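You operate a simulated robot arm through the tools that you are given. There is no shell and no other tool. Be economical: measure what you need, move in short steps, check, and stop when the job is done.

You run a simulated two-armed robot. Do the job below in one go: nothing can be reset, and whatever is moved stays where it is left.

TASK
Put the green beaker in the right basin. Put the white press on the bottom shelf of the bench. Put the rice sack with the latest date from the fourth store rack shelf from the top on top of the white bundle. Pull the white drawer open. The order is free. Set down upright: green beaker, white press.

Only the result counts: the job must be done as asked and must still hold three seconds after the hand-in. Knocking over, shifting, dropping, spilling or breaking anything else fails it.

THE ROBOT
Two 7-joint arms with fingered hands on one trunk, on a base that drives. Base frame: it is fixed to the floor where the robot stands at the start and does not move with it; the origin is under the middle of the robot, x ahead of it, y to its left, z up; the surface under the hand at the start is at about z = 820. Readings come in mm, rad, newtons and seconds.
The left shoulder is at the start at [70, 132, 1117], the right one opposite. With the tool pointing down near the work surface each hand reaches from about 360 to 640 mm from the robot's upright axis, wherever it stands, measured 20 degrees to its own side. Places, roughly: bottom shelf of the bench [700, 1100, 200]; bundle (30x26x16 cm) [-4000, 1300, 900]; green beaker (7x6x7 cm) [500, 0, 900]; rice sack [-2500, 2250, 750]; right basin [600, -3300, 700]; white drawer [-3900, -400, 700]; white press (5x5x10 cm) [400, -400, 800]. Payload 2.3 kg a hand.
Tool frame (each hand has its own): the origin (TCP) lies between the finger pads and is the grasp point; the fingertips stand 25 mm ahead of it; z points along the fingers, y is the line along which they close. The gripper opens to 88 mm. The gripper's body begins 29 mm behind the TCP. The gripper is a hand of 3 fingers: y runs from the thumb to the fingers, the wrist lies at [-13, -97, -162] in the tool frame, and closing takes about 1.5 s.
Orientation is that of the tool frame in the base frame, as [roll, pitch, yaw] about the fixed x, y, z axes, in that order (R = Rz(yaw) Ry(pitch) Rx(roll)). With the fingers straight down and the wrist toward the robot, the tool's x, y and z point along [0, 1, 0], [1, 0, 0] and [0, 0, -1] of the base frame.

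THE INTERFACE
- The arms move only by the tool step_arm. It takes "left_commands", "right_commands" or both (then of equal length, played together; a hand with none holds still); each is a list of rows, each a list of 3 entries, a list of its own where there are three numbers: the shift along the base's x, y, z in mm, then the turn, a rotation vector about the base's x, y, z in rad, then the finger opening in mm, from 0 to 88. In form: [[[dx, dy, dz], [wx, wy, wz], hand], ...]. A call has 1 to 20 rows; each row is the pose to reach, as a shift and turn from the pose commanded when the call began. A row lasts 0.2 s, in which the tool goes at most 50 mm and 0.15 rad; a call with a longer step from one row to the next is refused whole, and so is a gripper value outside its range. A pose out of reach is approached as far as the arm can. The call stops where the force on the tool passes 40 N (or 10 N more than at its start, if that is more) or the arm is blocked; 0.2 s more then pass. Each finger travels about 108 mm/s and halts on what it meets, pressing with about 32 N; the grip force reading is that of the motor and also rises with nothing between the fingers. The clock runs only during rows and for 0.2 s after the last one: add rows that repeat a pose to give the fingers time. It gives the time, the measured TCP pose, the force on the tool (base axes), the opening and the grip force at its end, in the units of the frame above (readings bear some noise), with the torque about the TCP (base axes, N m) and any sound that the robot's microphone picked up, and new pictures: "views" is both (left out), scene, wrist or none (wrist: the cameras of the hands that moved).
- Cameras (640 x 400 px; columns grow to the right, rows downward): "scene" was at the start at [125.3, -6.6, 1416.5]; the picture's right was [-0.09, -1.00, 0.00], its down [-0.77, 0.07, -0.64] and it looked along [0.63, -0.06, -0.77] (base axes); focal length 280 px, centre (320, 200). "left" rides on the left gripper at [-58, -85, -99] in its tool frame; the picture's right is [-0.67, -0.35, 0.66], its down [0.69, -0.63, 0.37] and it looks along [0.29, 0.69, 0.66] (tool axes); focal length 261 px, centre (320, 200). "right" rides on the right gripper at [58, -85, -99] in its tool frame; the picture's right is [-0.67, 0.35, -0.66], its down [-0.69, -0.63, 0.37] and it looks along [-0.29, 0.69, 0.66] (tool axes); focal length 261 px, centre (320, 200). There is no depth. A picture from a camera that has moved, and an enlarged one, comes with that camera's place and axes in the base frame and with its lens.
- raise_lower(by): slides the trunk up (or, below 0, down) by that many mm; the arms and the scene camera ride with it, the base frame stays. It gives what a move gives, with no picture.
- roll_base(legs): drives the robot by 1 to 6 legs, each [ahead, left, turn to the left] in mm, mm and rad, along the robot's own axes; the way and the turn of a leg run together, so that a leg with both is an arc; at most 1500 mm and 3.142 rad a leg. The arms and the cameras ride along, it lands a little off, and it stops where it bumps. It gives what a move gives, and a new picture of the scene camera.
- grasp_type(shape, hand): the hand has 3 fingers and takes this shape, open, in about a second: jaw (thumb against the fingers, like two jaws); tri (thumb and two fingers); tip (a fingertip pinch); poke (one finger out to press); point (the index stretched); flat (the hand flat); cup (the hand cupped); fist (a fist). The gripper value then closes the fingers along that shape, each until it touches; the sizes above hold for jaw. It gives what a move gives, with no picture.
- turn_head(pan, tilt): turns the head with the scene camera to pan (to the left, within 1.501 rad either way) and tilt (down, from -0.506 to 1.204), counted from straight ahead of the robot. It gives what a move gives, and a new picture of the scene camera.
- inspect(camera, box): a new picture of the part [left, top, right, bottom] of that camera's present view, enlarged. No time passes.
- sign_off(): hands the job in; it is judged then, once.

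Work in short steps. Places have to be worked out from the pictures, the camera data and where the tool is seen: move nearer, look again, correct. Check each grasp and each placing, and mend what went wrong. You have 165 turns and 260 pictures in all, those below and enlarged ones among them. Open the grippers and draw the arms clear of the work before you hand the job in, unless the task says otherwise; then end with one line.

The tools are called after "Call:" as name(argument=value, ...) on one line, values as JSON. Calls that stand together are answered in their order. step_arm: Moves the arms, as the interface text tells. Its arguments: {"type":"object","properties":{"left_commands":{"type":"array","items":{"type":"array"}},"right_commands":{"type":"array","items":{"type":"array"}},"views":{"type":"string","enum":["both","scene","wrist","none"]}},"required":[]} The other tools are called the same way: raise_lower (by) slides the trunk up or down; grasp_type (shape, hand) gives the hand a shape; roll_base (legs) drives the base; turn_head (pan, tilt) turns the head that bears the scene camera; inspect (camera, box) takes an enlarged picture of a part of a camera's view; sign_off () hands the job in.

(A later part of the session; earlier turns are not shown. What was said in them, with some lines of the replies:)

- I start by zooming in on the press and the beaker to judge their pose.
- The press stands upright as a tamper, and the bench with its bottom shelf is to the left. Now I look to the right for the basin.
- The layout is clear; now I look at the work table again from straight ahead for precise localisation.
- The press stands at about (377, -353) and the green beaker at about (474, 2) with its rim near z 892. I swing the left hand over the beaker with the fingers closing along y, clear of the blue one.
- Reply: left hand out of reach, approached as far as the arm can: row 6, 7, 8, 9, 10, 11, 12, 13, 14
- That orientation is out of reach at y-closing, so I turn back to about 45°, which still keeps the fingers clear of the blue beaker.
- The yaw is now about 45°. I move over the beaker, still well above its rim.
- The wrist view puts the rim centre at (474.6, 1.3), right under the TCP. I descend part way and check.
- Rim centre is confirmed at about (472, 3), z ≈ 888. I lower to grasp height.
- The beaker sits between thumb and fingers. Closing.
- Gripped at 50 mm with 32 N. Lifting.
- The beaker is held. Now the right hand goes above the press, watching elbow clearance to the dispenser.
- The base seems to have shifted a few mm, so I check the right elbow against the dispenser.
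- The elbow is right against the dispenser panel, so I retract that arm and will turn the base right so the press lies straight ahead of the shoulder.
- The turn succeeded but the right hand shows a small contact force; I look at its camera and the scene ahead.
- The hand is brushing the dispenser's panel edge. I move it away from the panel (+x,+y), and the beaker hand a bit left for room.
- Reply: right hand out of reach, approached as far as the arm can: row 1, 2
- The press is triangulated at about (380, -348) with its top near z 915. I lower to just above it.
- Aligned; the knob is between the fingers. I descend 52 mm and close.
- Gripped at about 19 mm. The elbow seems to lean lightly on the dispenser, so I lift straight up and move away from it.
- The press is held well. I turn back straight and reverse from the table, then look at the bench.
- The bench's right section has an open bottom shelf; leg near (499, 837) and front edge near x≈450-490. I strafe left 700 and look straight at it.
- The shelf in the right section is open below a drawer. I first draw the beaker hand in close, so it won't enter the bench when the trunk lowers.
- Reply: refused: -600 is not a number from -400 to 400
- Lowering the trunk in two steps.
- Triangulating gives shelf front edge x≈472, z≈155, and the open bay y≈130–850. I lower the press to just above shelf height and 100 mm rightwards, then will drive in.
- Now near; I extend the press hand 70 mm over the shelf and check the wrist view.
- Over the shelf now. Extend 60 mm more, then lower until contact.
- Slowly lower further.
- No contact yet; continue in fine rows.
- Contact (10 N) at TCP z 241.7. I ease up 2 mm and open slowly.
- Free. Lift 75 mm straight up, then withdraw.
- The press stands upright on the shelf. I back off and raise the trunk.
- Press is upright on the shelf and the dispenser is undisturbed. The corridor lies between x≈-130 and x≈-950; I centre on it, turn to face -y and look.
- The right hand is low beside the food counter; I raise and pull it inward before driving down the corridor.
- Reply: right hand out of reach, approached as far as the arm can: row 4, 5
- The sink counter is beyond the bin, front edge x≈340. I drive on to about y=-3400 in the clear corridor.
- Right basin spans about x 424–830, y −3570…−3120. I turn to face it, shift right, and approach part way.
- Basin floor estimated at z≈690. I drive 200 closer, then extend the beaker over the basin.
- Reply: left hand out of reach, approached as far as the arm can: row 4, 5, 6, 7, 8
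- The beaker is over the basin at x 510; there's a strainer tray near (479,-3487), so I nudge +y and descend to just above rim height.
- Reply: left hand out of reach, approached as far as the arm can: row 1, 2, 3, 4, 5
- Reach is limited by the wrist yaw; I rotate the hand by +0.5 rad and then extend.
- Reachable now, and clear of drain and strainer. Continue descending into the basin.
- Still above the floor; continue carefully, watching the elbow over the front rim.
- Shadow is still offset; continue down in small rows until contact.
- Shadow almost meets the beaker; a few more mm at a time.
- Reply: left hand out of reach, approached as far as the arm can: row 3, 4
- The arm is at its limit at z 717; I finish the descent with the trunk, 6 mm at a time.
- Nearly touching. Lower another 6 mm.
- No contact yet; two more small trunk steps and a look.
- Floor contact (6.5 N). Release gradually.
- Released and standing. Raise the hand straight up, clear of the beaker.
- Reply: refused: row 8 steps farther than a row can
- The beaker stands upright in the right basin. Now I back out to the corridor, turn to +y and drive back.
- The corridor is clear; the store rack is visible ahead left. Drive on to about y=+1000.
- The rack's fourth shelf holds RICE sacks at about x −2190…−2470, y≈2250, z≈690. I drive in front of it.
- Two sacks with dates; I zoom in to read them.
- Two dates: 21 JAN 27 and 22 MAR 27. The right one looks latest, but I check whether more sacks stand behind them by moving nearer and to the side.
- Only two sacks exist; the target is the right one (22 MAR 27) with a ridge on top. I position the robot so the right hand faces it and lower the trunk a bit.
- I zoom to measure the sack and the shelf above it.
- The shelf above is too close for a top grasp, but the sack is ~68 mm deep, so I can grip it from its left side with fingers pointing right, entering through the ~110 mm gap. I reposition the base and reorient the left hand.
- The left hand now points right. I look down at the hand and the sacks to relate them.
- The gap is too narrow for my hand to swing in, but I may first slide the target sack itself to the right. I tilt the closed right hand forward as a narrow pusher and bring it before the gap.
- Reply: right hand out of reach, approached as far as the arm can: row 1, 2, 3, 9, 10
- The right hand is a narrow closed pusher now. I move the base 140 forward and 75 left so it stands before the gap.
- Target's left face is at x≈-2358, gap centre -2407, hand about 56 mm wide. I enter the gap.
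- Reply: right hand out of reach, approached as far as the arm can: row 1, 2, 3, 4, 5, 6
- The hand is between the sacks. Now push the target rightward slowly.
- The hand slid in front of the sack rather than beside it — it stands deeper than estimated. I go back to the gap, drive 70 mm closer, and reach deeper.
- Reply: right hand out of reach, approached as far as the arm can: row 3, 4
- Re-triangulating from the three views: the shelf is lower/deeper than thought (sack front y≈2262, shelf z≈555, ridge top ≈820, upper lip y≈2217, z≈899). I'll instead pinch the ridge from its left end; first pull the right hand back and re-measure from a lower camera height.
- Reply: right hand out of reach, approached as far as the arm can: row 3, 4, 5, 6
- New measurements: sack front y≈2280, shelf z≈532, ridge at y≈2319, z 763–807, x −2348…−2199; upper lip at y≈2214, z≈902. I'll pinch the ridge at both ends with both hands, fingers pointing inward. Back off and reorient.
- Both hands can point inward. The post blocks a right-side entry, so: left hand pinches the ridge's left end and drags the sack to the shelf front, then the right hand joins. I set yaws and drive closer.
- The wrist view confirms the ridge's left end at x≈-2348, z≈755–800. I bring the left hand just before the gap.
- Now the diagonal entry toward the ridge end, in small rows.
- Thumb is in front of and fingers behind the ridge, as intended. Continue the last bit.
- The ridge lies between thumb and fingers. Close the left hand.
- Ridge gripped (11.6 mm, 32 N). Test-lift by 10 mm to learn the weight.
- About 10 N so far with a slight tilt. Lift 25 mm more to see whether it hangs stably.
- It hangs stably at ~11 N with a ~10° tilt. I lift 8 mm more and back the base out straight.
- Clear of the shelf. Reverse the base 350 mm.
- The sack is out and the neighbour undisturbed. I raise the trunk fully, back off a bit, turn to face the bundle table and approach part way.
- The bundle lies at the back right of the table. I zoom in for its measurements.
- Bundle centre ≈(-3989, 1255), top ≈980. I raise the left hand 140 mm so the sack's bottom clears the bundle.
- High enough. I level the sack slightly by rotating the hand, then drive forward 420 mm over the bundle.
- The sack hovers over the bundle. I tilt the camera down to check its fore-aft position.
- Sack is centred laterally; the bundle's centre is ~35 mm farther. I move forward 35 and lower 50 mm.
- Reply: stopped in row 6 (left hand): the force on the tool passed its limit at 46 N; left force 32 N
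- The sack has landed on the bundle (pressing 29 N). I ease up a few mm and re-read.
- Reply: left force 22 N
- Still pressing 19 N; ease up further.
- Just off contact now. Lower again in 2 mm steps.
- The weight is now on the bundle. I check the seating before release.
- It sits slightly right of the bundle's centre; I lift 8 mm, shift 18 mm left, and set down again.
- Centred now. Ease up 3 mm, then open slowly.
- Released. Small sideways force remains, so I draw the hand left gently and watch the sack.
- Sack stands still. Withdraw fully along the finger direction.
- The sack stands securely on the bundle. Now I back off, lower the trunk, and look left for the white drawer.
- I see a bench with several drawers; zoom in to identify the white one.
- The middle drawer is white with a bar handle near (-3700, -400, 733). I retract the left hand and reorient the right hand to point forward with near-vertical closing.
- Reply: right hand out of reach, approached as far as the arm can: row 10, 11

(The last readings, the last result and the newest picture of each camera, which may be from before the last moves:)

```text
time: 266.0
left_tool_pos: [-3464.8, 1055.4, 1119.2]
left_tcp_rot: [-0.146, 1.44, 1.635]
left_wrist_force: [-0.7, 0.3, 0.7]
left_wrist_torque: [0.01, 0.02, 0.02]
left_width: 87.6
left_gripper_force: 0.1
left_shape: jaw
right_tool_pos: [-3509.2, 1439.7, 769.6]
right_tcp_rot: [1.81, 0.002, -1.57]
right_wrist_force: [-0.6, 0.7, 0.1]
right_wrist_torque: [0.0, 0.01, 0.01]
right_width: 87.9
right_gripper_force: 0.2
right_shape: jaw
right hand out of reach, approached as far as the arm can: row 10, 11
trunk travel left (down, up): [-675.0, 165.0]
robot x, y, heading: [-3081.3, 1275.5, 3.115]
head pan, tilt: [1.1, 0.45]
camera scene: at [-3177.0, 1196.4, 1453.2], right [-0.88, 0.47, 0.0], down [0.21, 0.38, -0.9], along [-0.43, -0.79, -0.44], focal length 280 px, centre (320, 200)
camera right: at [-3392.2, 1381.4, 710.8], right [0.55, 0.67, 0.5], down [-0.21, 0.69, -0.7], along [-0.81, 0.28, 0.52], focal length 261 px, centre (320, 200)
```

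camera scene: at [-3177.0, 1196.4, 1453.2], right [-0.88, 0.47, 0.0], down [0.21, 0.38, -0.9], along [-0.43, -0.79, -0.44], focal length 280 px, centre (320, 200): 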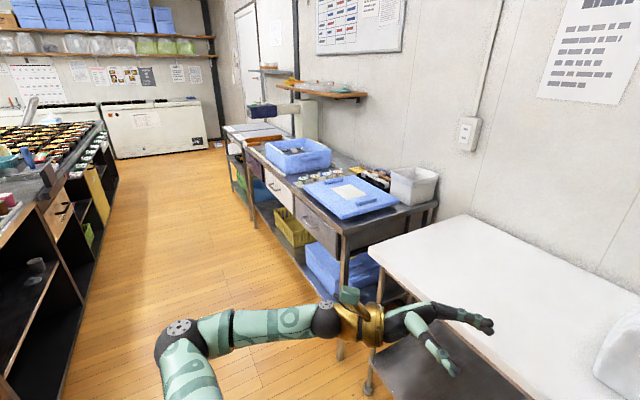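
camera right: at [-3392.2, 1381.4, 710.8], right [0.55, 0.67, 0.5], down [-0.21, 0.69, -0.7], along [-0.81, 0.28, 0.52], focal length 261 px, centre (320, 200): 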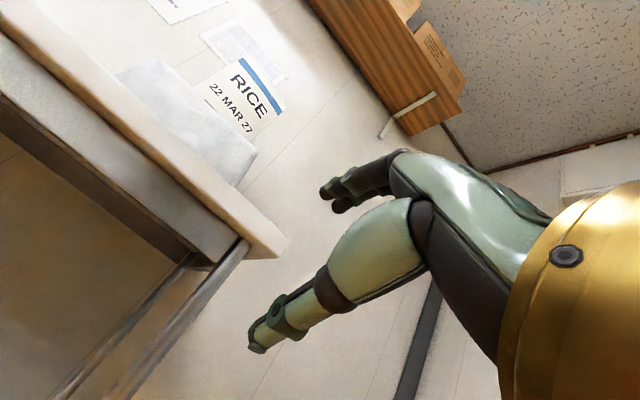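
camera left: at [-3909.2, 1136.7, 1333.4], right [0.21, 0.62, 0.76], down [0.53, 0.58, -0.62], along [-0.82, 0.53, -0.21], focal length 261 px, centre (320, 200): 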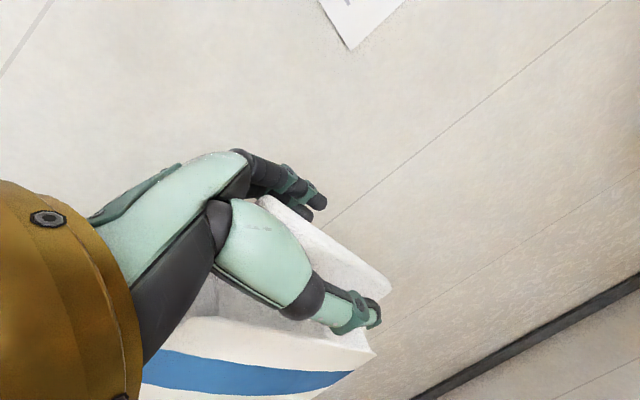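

Ready. Strafe left along the bench to the white drawer.

Call:
roll_base(legs=[[0, 0, 0.023], [0, 900, 0], [0, 850, 0]])

Call:
turn_head(pan=-0.15, tilt=0.75)

```text
time: 275.3
left_tool_pos: [-3467.7, -724.2, 1119.4]
left_tcp_rot: [-0.147, 1.441, 1.647]
left_wrist_force: [-0.2, -0.4, 0.3]
left_wrist_torque: [0.0, -0.03, -0.02]
left_width: 87.7
left_gripper_force: 0.0
left_shape: jaw
right_tool_pos: [-3518.6, -340.5, 770.5]
right_tcp_rot: [1.808, 0.0, -1.557]
right_wrist_force: [-0.3, -0.3, -0.2]
right_wrist_torque: [-0.03, 0.01, 0.02]
right_width: 87.8
right_gripper_force: 0.1
right_shape: jaw
trunk travel left (down, up): [-675.0, 165.0]
robot x, y, heading: [-3087.2, -499.3, 3.13]
head pan, tilt: [1.1, 0.45]
camera scene: at [-3182.0, -580.3, 1453.3], right [-0.89, 0.46, 0.0], down [0.2, 0.39, -0.9], along [-0.42, -0.8, -0.44], focal length 280 px, centre (320, 200)
```

scene: 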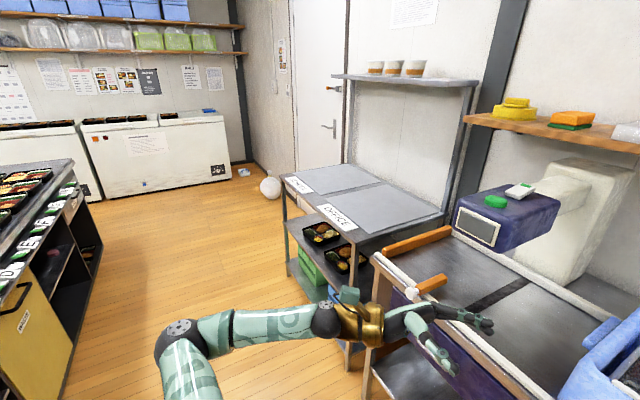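

```text
time: 276.8
left_tool_pos: [-3468.2, -723.9, 1119.3]
left_tcp_rot: [-0.145, 1.442, 1.647]
left_wrist_force: [-0.3, -0.3, 0.0]
left_wrist_torque: [-0.02, 0.01, 0.0]
left_width: 87.7
left_gripper_force: 0.0
left_shape: jaw
right_tool_pos: [-3516.1, -341.7, 770.3]
right_tcp_rot: [1.81, 0.001, -1.556]
right_wrist_force: [-0.3, -0.5, 0.0]
right_wrist_torque: [0.02, -0.02, 0.03]
right_width: 87.9
right_gripper_force: 0.0
right_shape: jaw
trunk travel left (down, up): [-675.0, 165.0]
robot x, y, heading: [-3088.9, -500.8, 3.13]
head pan, tilt: [-0.15, 0.75]
camera scene: at [-3221.3, -486.0, 1426.8], right [0.16, 0.99, 0.0], down [0.67, -0.11, -0.73], along [-0.72, 0.12, -0.68], focal length 280 px, centre (320, 200)
```

scene: 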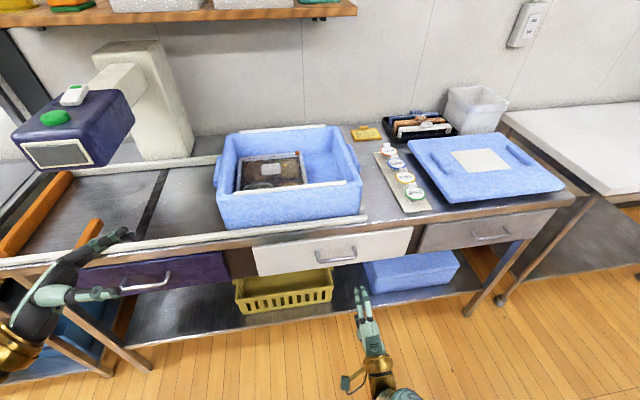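

The white drawer's handle triangulates to about (-3703, -359, 742). I drive 110 mm closer and look through the wrist camera.

Call:
roll_base(legs=[[110, 0, 0]])

Call:
inspect(camera="right", box=[0, 0, 640, 400])

Call:
inspect(camera="scene", box=[220, 220, 480, 400])

```text
time: 277.9
left_tool_pos: [-3573.4, -724.2, 1119.2]
left_tcp_rot: [-0.144, 1.44, 1.65]
left_wrist_force: [-0.1, -0.3, -0.5]
left_wrist_torque: [-0.01, 0.02, 0.02]
left_width: 87.6
left_gripper_force: 0.1
left_shape: jaw
right_tool_pos: [-3624.0, -340.6, 770.5]
right_tcp_rot: [1.808, 0.001, -1.557]
right_wrist_force: [0.2, -0.8, -0.3]
right_wrist_torque: [0.0, 0.01, -0.01]
right_width: 87.6
right_gripper_force: 0.1
right_shape: jaw
trunk travel left (down, up): [-675.0, 165.0]
robot x, y, heading: [-3194.2, -501.3, 3.133]
head pan, tilt: [-0.15, 0.75]
camera scene: at [-3326.9, -485.0, 1427.0], right [0.16, 0.99, 0.0], down [0.67, -0.11, -0.73], along [-0.72, 0.12, -0.68], focal length 280 px, centre (320, 200)
```

scene: 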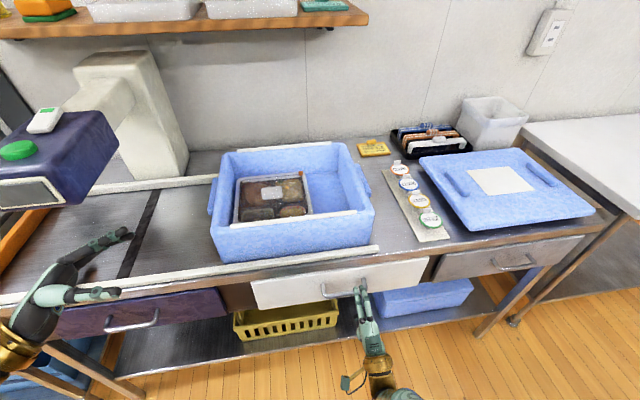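

```text
1.00 times, centred on (320, 200) of right (not enlarged: the box is as wide or as high as the picture)
camera zoom: at [-3506.6, -397.8, 711.6], right [0.55, 0.68, 0.49], down [-0.22, 0.68, -0.7], along [-0.81, 0.27, 0.52], focal length 261 px, centre (320, 200)
```

zoom: 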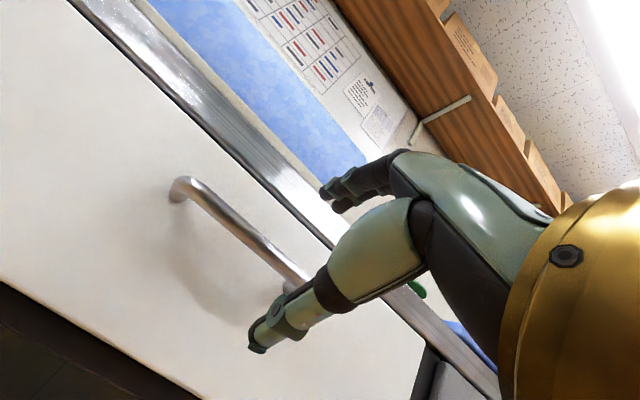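

```text
2.22 times, centred on (350, 310) of scene
camera zoom: at [-3326.9, -485.0, 1427.0], right [0.16, 0.99, 0.0], down [0.67, -0.11, -0.73], along [-0.72, 0.12, -0.68], focal length 623 px, centre (253, -44)
```

zoom: 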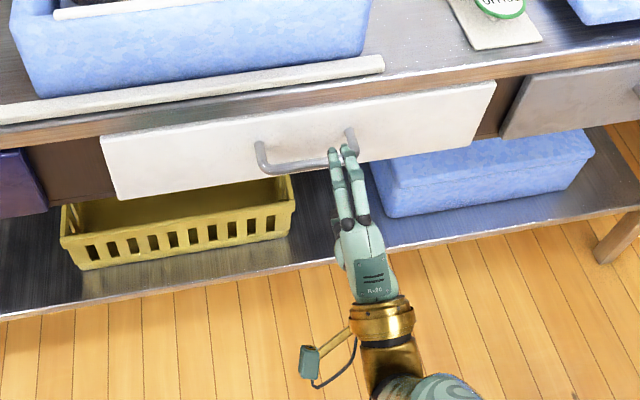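

The bar handle is at x≈-3682, z≈761, y −421…−310. I align to its middle with a 56 mm opening, then advance.

Call:
step_arm(right_commands=[[[0, -12, -4], [0, 0, 0], 56], [[0, -24, -8], [0, 0, 0], 56], [[-15, -24, -8], [0, 0, 0], 56], [[-30, -24, -8], [0, 0, 0], 56], [[-30, -24, -8], [0, 0, 0], 56]])

Call:
inspect(camera="scene", box=[280, 240, 440, 340])

```text
time: 279.1
left_tool_pos: [-3574.8, -723.0, 1119.4]
left_tcp_rot: [-0.152, 1.441, 1.642]
left_wrist_force: [0.0, -0.5, -0.6]
left_wrist_torque: [0.02, -0.02, -0.03]
left_width: 87.7
left_gripper_force: 0.0
left_shape: jaw
right_tool_pos: [-3643.3, -364.2, 778.9]
right_tcp_rot: [1.809, 0.0, -1.555]
right_wrist_force: [1.0, -0.1, -0.2]
right_wrist_torque: [0.05, -0.02, -0.01]
right_width: 56.5
right_gripper_force: 0.0
right_shape: jaw
right hand out of reach, approached as far as the arm can: row 1, 2, 3, 4, 5
trunk travel left (down, up): [-675.0, 165.0]
robot x, y, heading: [-3194.5, -497.2, 3.131]
head pan, tilt: [-0.15, 0.75]
camera scene: at [-3328.5, -484.9, 1426.8], right [0.16, 0.99, 0.0], down [0.67, -0.11, -0.73], along [-0.72, 0.12, -0.68], focal length 280 px, centre (320, 200)
camera right: at [-3525.8, -421.8, 721.2], right [0.55, 0.68, 0.49], down [-0.22, 0.68, -0.7], along [-0.81, 0.27, 0.52], focal length 261 px, centre (320, 200)
```

scene: 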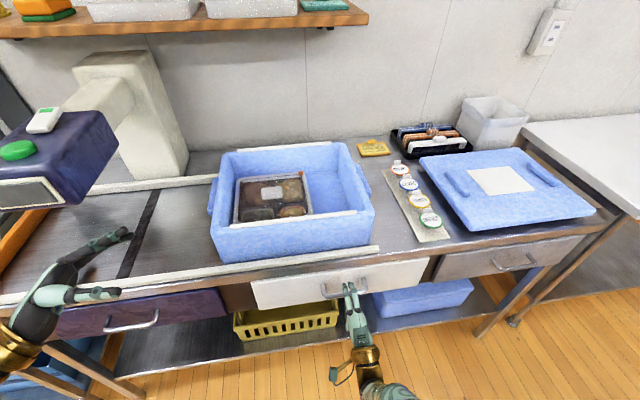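
right: 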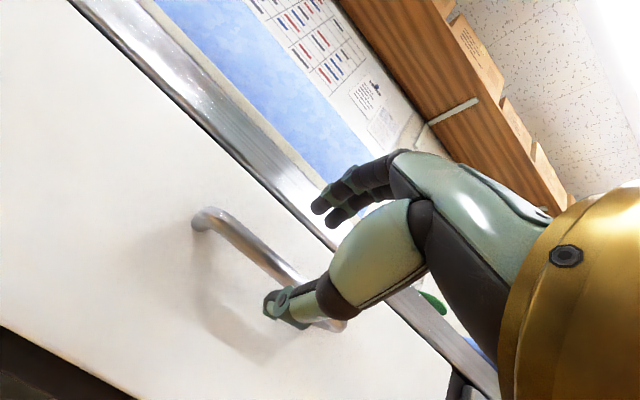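

```text
4.00 times, centred on (360, 290) of scene
camera zoom: at [-3328.5, -484.9, 1426.8], right [0.16, 0.99, 0.0], down [0.67, -0.11, -0.73], along [-0.72, 0.12, -0.68], focal length 1122 px, centre (160, -160)
```

zoom: 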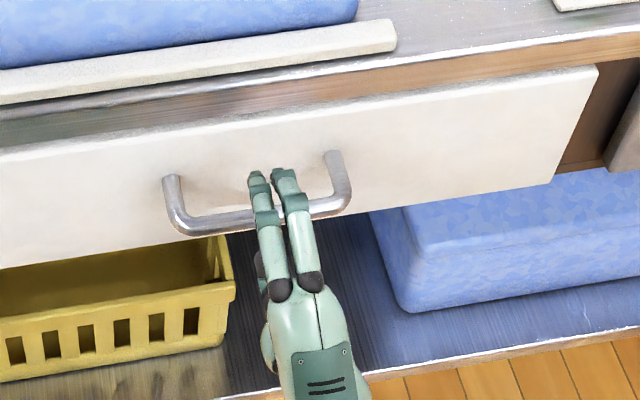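

The arm is at its lower limit, so I lower the trunk 70 mm and bring the hand back up to bar height.

Call:
step_arm(right_commands=[[[15, 0, 0], [0, 0, 0], 56], [[30, 0, 0], [0, 0, 0], 56]], views="none")

Call:
raise_lower(by=-80)

Call:
step_arm(right_commands=[[[0, 0, 20], [0, 0, 0], 56], [[0, 0, 40], [0, 0, 0], 56], [[0, 0, 62], [0, 0, 0], 56], [[0, 0, 62], [0, 0, 0], 56]])

```text
time: 279.7
left_tool_pos: [-3575.2, -723.0, 1119.1]
left_tcp_rot: [-0.147, 1.439, 1.648]
left_wrist_force: [0.2, -0.4, -1.0]
left_wrist_torque: [0.0, 0.01, -0.02]
left_width: 87.2
left_gripper_force: 0.0
left_shape: jaw
right_tool_pos: [-3612.8, -364.9, 779.3]
right_tcp_rot: [1.808, 0.001, -1.56]
right_wrist_force: [-0.5, 0.1, -0.2]
right_wrist_torque: [-0.01, 0.02, 0.01]
right_width: 56.4
right_gripper_force: 0.0
right_shape: jaw
trunk travel left (down, up): [-675.0, 165.0]
robot x, y, heading: [-3195.9, -496.8, 3.129]
head pan, tilt: [-0.15, 0.75]
```

```text
time: 280.9
left_tool_pos: [-3574.7, -724.4, 1038.7]
left_tcp_rot: [-0.141, 1.441, 1.653]
left_wrist_force: [0.0, 0.3, 0.0]
left_wrist_torque: [0.01, -0.02, -0.02]
left_width: 87.7
left_gripper_force: 0.0
left_shape: jaw
right_tool_pos: [-3613.0, -365.4, 699.9]
right_tcp_rot: [1.809, 0.001, -1.56]
right_wrist_force: [-0.1, 0.1, -0.5]
right_wrist_torque: [-0.04, -0.01, -0.01]
right_width: 56.1
right_gripper_force: 0.1
right_shape: jaw
trunk travel left (down, up): [-595.0, 245.0]
robot x, y, heading: [-3193.6, -498.7, 3.132]
head pan, tilt: [-0.15, 0.75]
```

```text
time: 281.9
left_tool_pos: [-3574.5, -724.5, 1040.2]
left_tcp_rot: [-0.158, 1.441, 1.635]
left_wrist_force: [0.1, 0.4, 0.3]
left_wrist_torque: [0.02, 0.02, 0.03]
left_width: 87.9
left_gripper_force: 0.1
left_shape: jaw
right_tool_pos: [-3623.7, -359.4, 752.0]
right_tcp_rot: [1.808, 0.001, -1.56]
right_wrist_force: [0.6, -0.3, -0.1]
right_wrist_torque: [0.02, -0.01, 0.01]
right_width: 56.3
right_gripper_force: 0.1
right_shape: jaw
right hand out of reach, approached as far as the arm can: row 3, 4
trunk travel left (down, up): [-595.0, 245.0]
robot x, y, heading: [-3195.6, -501.1, 3.13]
head pan, tilt: [-0.15, 0.75]
camera scene: at [-3328.2, -485.3, 1346.8], right [0.16, 0.99, 0.0], down [0.67, -0.11, -0.73], along [-0.72, 0.12, -0.68], focal length 280 px, centre (320, 200)
camera right: at [-3506.3, -418.2, 694.5], right [0.55, 0.68, 0.49], down [-0.22, 0.68, -0.7], along [-0.81, 0.27, 0.52], focal length 261 px, centre (320, 200)
```

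scene: 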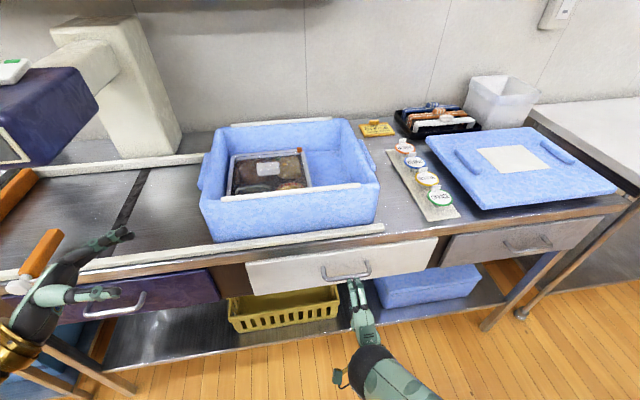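
right: 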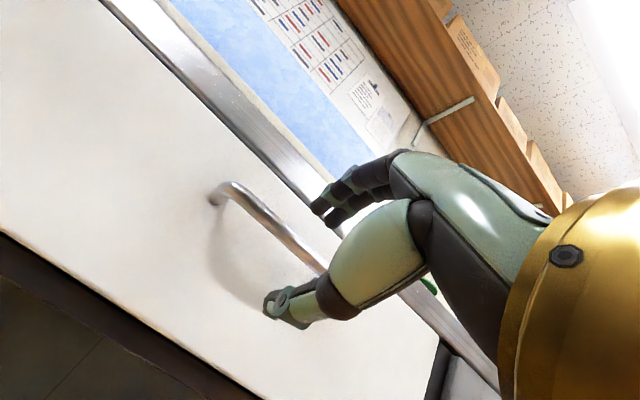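

Hand is nearly level with the bar. Advance to straddle it.

Call:
step_arm(right_commands=[[[-15, -5, 3], [0, 0, 0], 56], [[-30, -8, 6], [0, 0, 0], 56], [[-42, -8, 7], [0, 0, 0], 56], [[-52, -8, 7], [0, 0, 0], 56], [[-52, -8, 7], [0, 0, 0], 56]])

Call:
inspect(camera="scene", box=[280, 220, 440, 340])

```text
time: 283.1
left_tool_pos: [-3575.0, -723.7, 1040.1]
left_tcp_rot: [-0.132, 1.441, 1.661]
left_wrist_force: [-0.2, -0.4, -0.1]
left_wrist_torque: [0.03, 0.04, -0.03]
left_width: 87.7
left_gripper_force: 0.0
left_shape: jaw
right_tool_pos: [-3675.5, -370.5, 760.9]
right_tcp_rot: [1.806, 0.001, -1.559]
right_wrist_force: [1.6, -0.5, 0.1]
right_wrist_torque: [-0.01, 0.09, -0.01]
right_width: 56.0
right_gripper_force: 0.0
right_shape: jaw
trunk travel left (down, up): [-595.0, 245.0]
robot x, y, heading: [-3198.8, -500.3, 3.132]
head pan, tilt: [-0.15, 0.75]
camera scene: at [-3327.6, -485.1, 1346.9], right [0.16, 0.99, 0.0], down [0.67, -0.11, -0.73], along [-0.72, 0.12, -0.68], focal length 280 px, centre (320, 200)
camera right: at [-3558.1, -427.5, 702.2], right [0.55, 0.68, 0.49], down [-0.22, 0.68, -0.7], along [-0.81, 0.27, 0.52], focal length 261 px, centre (320, 200)
```

scene: 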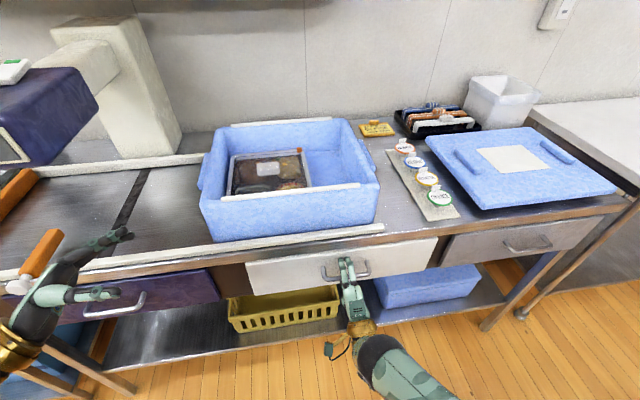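
right: 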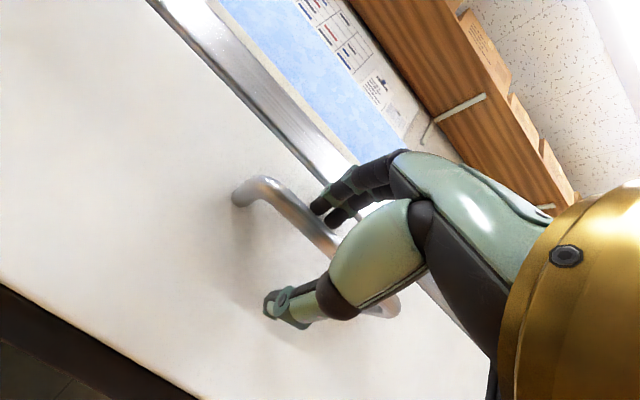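

```text
3.33 times, centred on (360, 280) of scene
camera zoom: at [-3327.6, -485.1, 1346.9], right [0.16, 0.99, 0.0], down [0.67, -0.11, -0.73], along [-0.72, 0.12, -0.68], focal length 935 px, centre (187, -67)
```

zoom: 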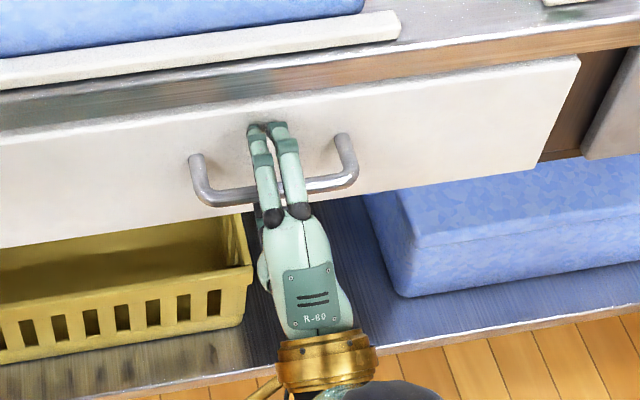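

The fingers are over the bar and the thumb below it; tips nearly touch the drawer front. Close.

Call:
step_arm(right_commands=[[[2, 0, 0], [0, 0, 0], 40], [[4, 0, 0], [0, 0, 0], 20], [[4, 0, 0], [0, 0, 0], 5], [[4, 0, 0], [0, 0, 0], 0], [[4, 0, 0], [0, 0, 0], 0], [[4, 0, 0], [0, 0, 0], 0], [[4, 0, 0], [0, 0, 0], 0]])

```text
time: 284.7
left_tool_pos: [-3576.0, -724.0, 1038.4]
left_tcp_rot: [-0.145, 1.441, 1.648]
left_wrist_force: [1.0, -0.7, 0.1]
left_wrist_torque: [0.0, 0.02, -0.02]
left_width: 88.0
left_gripper_force: 0.0
left_shape: jaw
right_tool_pos: [-3672.4, -370.5, 758.1]
right_tcp_rot: [1.811, 0.001, -1.559]
right_wrist_force: [-1.2, -1.0, -5.6]
right_wrist_torque: [-0.08, -0.02, -0.01]
right_width: 0.0
right_gripper_force: 32.1
right_shape: jaw
trunk travel left (down, up): [-595.0, 245.0]
robot x, y, heading: [-3196.4, -498.1, 3.129]
head pan, tilt: [-0.15, 0.75]
camera scene: at [-3330.3, -484.9, 1346.6], right [0.16, 0.99, 0.0], down [0.67, -0.11, -0.73], along [-0.72, 0.12, -0.68], focal length 280 px, centre (320, 200)
camera right: at [-3554.3, -427.4, 700.3], right [0.54, 0.68, 0.5], down [-0.21, 0.68, -0.7], along [-0.81, 0.27, 0.52], focal length 261 px, centre (320, 200)
```

scene: 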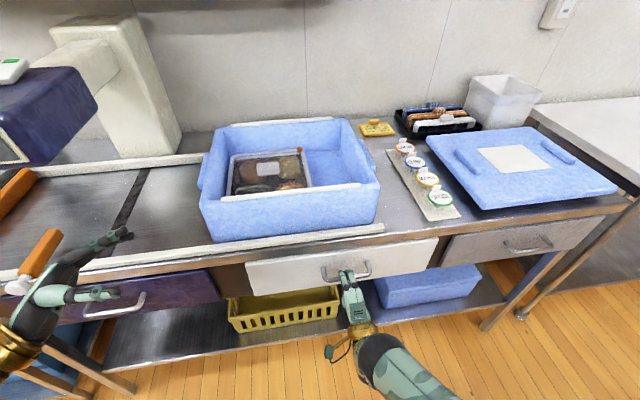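
right: 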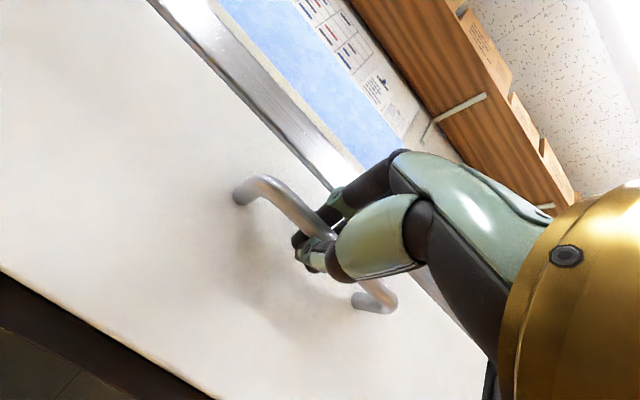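

The fingers have closed around the bar (hooked). Pull back 60 mm.

Call:
step_arm(right_commands=[[[10, 0, 0], [0, 0, 0], 0], [[20, 0, 0], [0, 0, 0], 0], [[30, 0, 0], [0, 0, 0], 0], [[40, 0, 0], [0, 0, 0], 0], [[50, 0, 0], [0, 0, 0], 0], [[60, 0, 0], [0, 0, 0], 0], [[60, 0, 0], [0, 0, 0], 0]])

```text
time: 286.3
left_tool_pos: [-3570.6, -725.9, 1040.6]
left_tcp_rot: [-0.12, 1.437, 1.673]
left_wrist_force: [0.5, 0.4, 0.1]
left_wrist_torque: [0.0, 0.01, 0.0]
left_width: 87.9
left_gripper_force: 0.0
left_shape: jaw
right_tool_pos: [-3619.8, -370.4, 753.5]
right_tcp_rot: [1.799, 0.003, -1.555]
right_wrist_force: [1.1, -4.7, 21.8]
right_wrist_torque: [-0.04, 0.07, 0.07]
right_width: 0.1
right_gripper_force: 32.3
right_shape: jaw
right hand out of reach, approached as far as the arm can: row 5, 6, 7
trunk travel left (down, up): [-595.0, 245.0]
robot x, y, heading: [-3197.9, -495.0, 3.129]
head pan, tilt: [-0.15, 0.75]
camera scene: at [-3323.4, -488.4, 1347.7], right [0.16, 0.99, 0.0], down [0.67, -0.11, -0.73], along [-0.72, 0.12, -0.68], focal length 280 px, centre (320, 200)
camera right: at [-3503.1, -425.7, 693.2], right [0.55, 0.68, 0.49], down [-0.22, 0.68, -0.69], along [-0.81, 0.27, 0.53], focal length 261 px, centre (320, 200)
```

scene: 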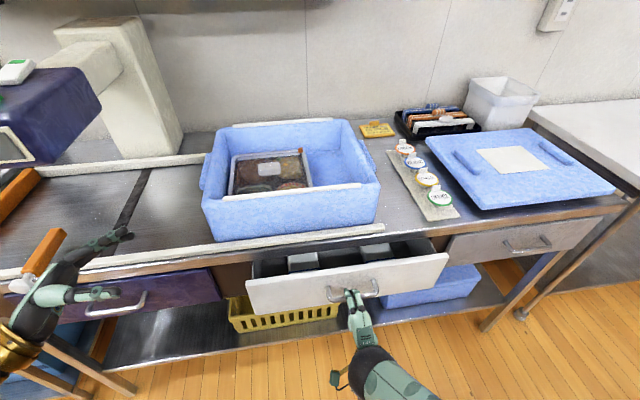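
right: 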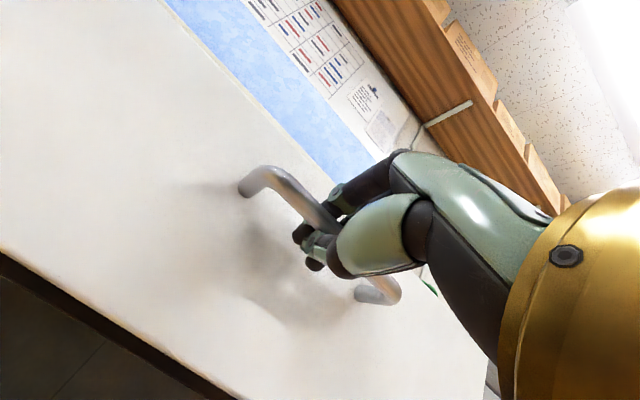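

The drawer is sliding open. Now pull it farther by reversing the base 200 mm.

Call:
roll_base(legs=[[-200, 0, 0]])

```text
time: 287.9
left_tool_pos: [-3369.1, -727.1, 1040.5]
left_tcp_rot: [-0.097, 1.438, 1.696]
left_wrist_force: [1.2, -0.9, 0.5]
left_wrist_torque: [0.01, 0.0, -0.01]
left_width: 87.7
left_gripper_force: 0.1
left_shape: jaw
right_tool_pos: [-3419.2, -368.0, 751.1]
right_tcp_rot: [1.805, 0.001, -1.554]
right_wrist_force: [-0.4, 2.9, 20.2]
right_wrist_torque: [-0.11, 0.07, 0.01]
right_width: 0.0
right_gripper_force: 31.5
right_shape: jaw
trunk travel left (down, up): [-595.0, 245.0]
robot x, y, heading: [-2990.3, -499.8, 3.134]
head pan, tilt: [-0.15, 0.75]
camera scene: at [-3122.4, -487.5, 1347.4], right [0.16, 0.99, 0.0], down [0.67, -0.11, -0.73], along [-0.72, 0.12, -0.68], focal length 280 px, centre (320, 200)
```

scene: 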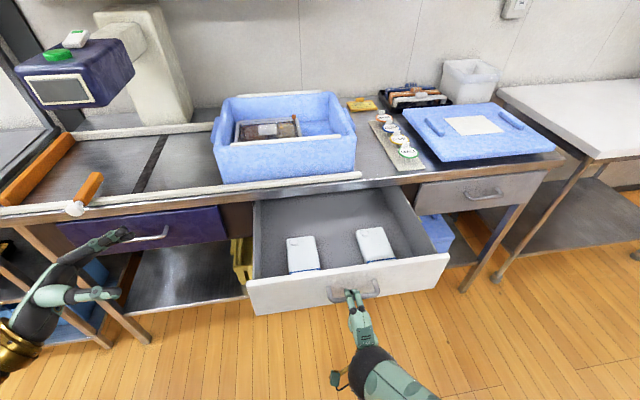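

Opened about 250 mm. I pull a little more to be safely open.

Call:
roll_base(legs=[[-60, 0, 0]])

```text
time: 288.9
left_tool_pos: [-3323.3, -726.7, 1038.3]
left_tcp_rot: [-0.141, 1.44, 1.654]
left_wrist_force: [-0.6, -0.2, -1.3]
left_wrist_torque: [0.07, 0.03, -0.01]
left_width: 87.8
left_gripper_force: 0.1
left_shape: jaw
right_tool_pos: [-3375.3, -367.6, 752.6]
right_tcp_rot: [1.802, 0.002, -1.558]
right_wrist_force: [-5.3, -0.2, 7.5]
right_wrist_torque: [-0.07, -0.02, 0.01]
right_width: 0.0
right_gripper_force: 31.8
right_shape: jaw
trunk travel left (down, up): [-595.0, 245.0]
robot x, y, heading: [-2943.9, -501.7, 3.133]
head pan, tilt: [-0.15, 0.75]
stopped in leg 1: the force on the tool passed its limit at 73 N (the readings are from after the stop); the commanded pose is now the measured one
camera scene: at [-3077.0, -487.9, 1346.7], right [0.16, 0.99, 0.0], down [0.67, -0.11, -0.73], along [-0.72, 0.12, -0.68], focal length 280 px, centre (320, 200)
```

scene: 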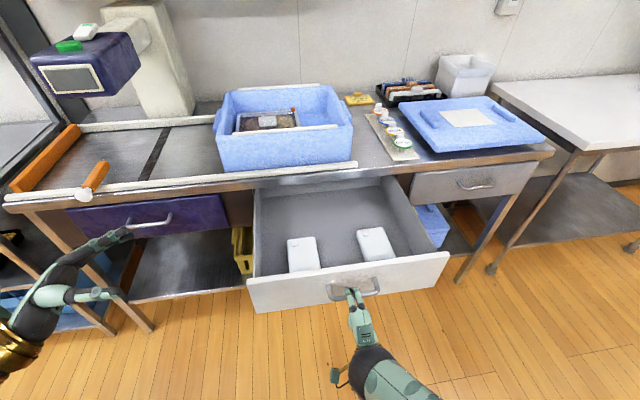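

The drawer is at its end stop, fully open. I open the hand and withdraw straight back.

Call:
step_arm(right_commands=[[[-3, 0, 0], [0, 0, 0], 20], [[-3, 0, 2], [0, 0, 0], 40], [[-3, 0, 2], [0, 0, 0], 60], [[-3, 0, 2], [0, 0, 0], 60], [[-3, 0, 2], [0, 0, 0], 60]], views="wrist")

```text
time: 290.1
left_tool_pos: [-3323.7, -726.7, 1039.8]
left_tcp_rot: [-0.137, 1.439, 1.659]
left_wrist_force: [0.6, 0.5, 0.6]
left_wrist_torque: [0.03, 0.03, -0.01]
left_width: 87.5
left_gripper_force: 0.1
left_shape: jaw
right_tool_pos: [-3377.6, -368.5, 753.9]
right_tcp_rot: [1.805, 0.002, -1.559]
right_wrist_force: [0.5, -0.3, 0.5]
right_wrist_torque: [0.0, 0.02, 0.01]
right_width: 59.6
right_gripper_force: 0.0
right_shape: jaw
trunk travel left (down, up): [-595.0, 245.0]
robot x, y, heading: [-2943.3, -505.9, 3.134]
head pan, tilt: [-0.15, 0.75]
camera right: at [-3260.4, -425.6, 694.3], right [0.55, 0.68, 0.49], down [-0.22, 0.68, -0.7], along [-0.81, 0.27, 0.52], focal length 261 px, centre (320, 200)
```

right: 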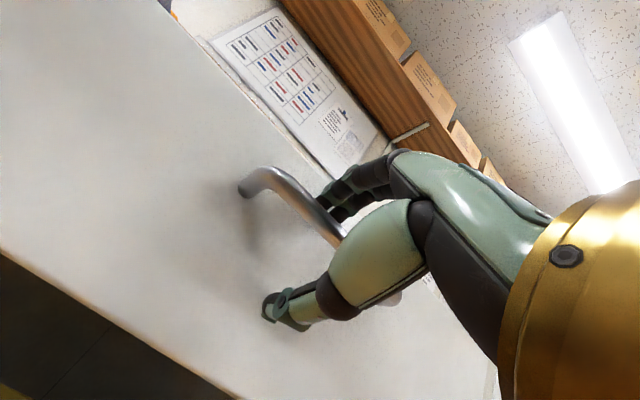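

Hand is open with no contact; withdraw by small arm steps, then the base.

Call:
step_arm(right_commands=[[[0, 0, 0], [0, 0, 0], 75], [[8, 0, 0], [0, 0, 0], 75], [[16, 0, 0], [0, 0, 0], 75], [[24, 0, 0], [0, 0, 0], 75], [[32, 0, 0], [0, 0, 0], 75]], views="wrist")

Call:
roll_base(legs=[[-200, 0, 0]])

```text
time: 291.3
left_tool_pos: [-3322.9, -727.0, 1038.6]
left_tcp_rot: [-0.144, 1.44, 1.652]
left_wrist_force: [-0.5, -0.2, 0.4]
left_wrist_torque: [0.04, 0.02, 0.01]
left_width: 87.6
left_gripper_force: 0.0
left_shape: jaw
right_tool_pos: [-3363.7, -365.6, 741.9]
right_tcp_rot: [1.803, 0.002, -1.561]
right_wrist_force: [0.2, -0.8, 0.4]
right_wrist_torque: [-0.05, 0.01, 0.01]
right_width: 74.7
right_gripper_force: 0.1
right_shape: jaw
right hand out of reach, approached as far as the arm can: row 2, 3, 4, 5
trunk travel left (down, up): [-595.0, 245.0]
robot x, y, heading: [-2943.3, -498.4, 3.131]
head pan, tilt: [-0.15, 0.75]
camera right: at [-3247.3, -422.4, 683.1], right [0.55, 0.68, 0.49], down [-0.22, 0.68, -0.7], along [-0.81, 0.27, 0.52], focal length 261 px, centre (320, 200)
```

right: 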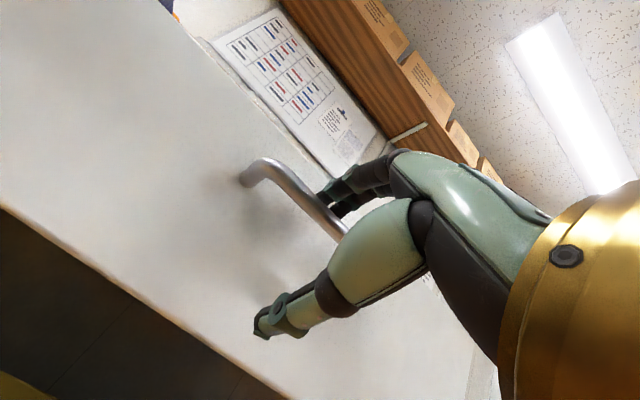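

```text
time: 292.9
left_tool_pos: [-3125.5, -727.7, 1039.6]
left_tcp_rot: [-0.143, 1.441, 1.652]
left_wrist_force: [-0.2, 0.9, 0.6]
left_wrist_torque: [-0.02, -0.02, 0.04]
left_width: 87.6
left_gripper_force: 0.1
left_shape: jaw
right_tool_pos: [-3167.1, -367.8, 743.0]
right_tcp_rot: [1.807, 0.002, -1.559]
right_wrist_force: [0.3, -0.1, 1.3]
right_wrist_torque: [0.01, -0.03, 0.04]
right_width: 75.0
right_gripper_force: 0.1
right_shape: jaw
trunk travel left (down, up): [-595.0, 245.0]
robot x, y, heading: [-2746.7, -501.6, 3.138]
head pan, tilt: [-0.15, 0.75]
camera scene: at [-2880.4, -489.0, 1346.8], right [0.16, 0.99, 0.0], down [0.67, -0.11, -0.73], along [-0.72, 0.11, -0.68], focal length 280 px, centre (320, 200)
```

scene: 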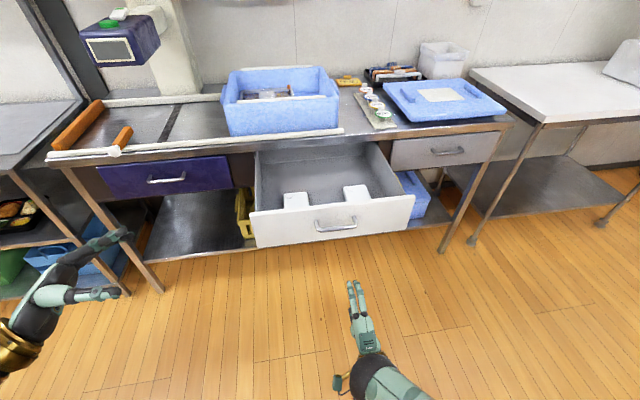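

The drawer stays open and both hands are clear. One last look at the sack on the bundle.

Call:
turn_head(pan=-0.9, tilt=0.4)

```text
time: 294.0
left_tool_pos: [-3125.6, -728.5, 1038.1]
left_tcp_rot: [-0.147, 1.441, 1.647]
left_wrist_force: [1.0, 0.4, -0.9]
left_wrist_torque: [-0.01, -0.04, 0.01]
left_width: 87.7
left_gripper_force: 0.1
left_shape: jaw
right_tool_pos: [-3166.5, -367.5, 742.1]
right_tcp_rot: [1.805, 0.002, -1.56]
right_wrist_force: [-0.6, -0.3, -0.1]
right_wrist_torque: [0.01, 0.01, -0.01]
right_width: 74.9
right_gripper_force: 0.0
right_shape: jaw
trunk travel left (down, up): [-595.0, 245.0]
robot x, y, heading: [-2745.0, -503.5, 3.137]
head pan, tilt: [-0.901, 0.4]
camera scene: at [-2855.2, -429.1, 1377.9], right [0.79, 0.62, 0.0], down [0.24, -0.31, -0.92], along [-0.57, 0.73, -0.39], focal length 280 px, centre (320, 200)
```

scene: 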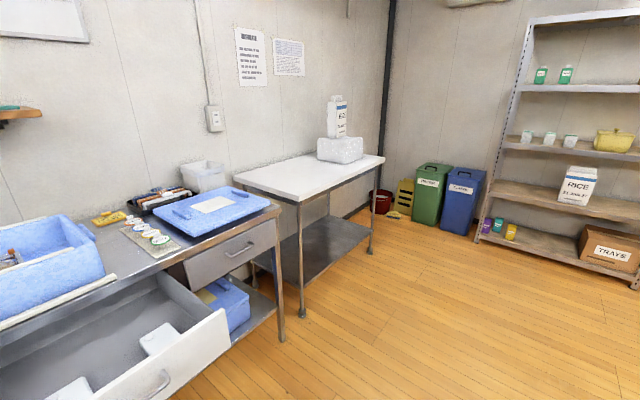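

All four goals hold: the sack is on the bundle, the drawer is open, and the beaker and press are standing where placed. I hand in.

Call:
sign_off()

```text
The job is handed in.
```

I did all four parts and handed the job in: the green beaker stands upright in the right basin, the white press stands upright on the bottom shelf of the bench, the 22 MAR 27 rice sack is on the white bundle, and the white drawer is pulled out to its stop. While fetching the press, the right arm leaned on the rice dispenser's panel a few times. The display still read READY and 1500 g afterwards, and I saw nothing knocked over or moved.
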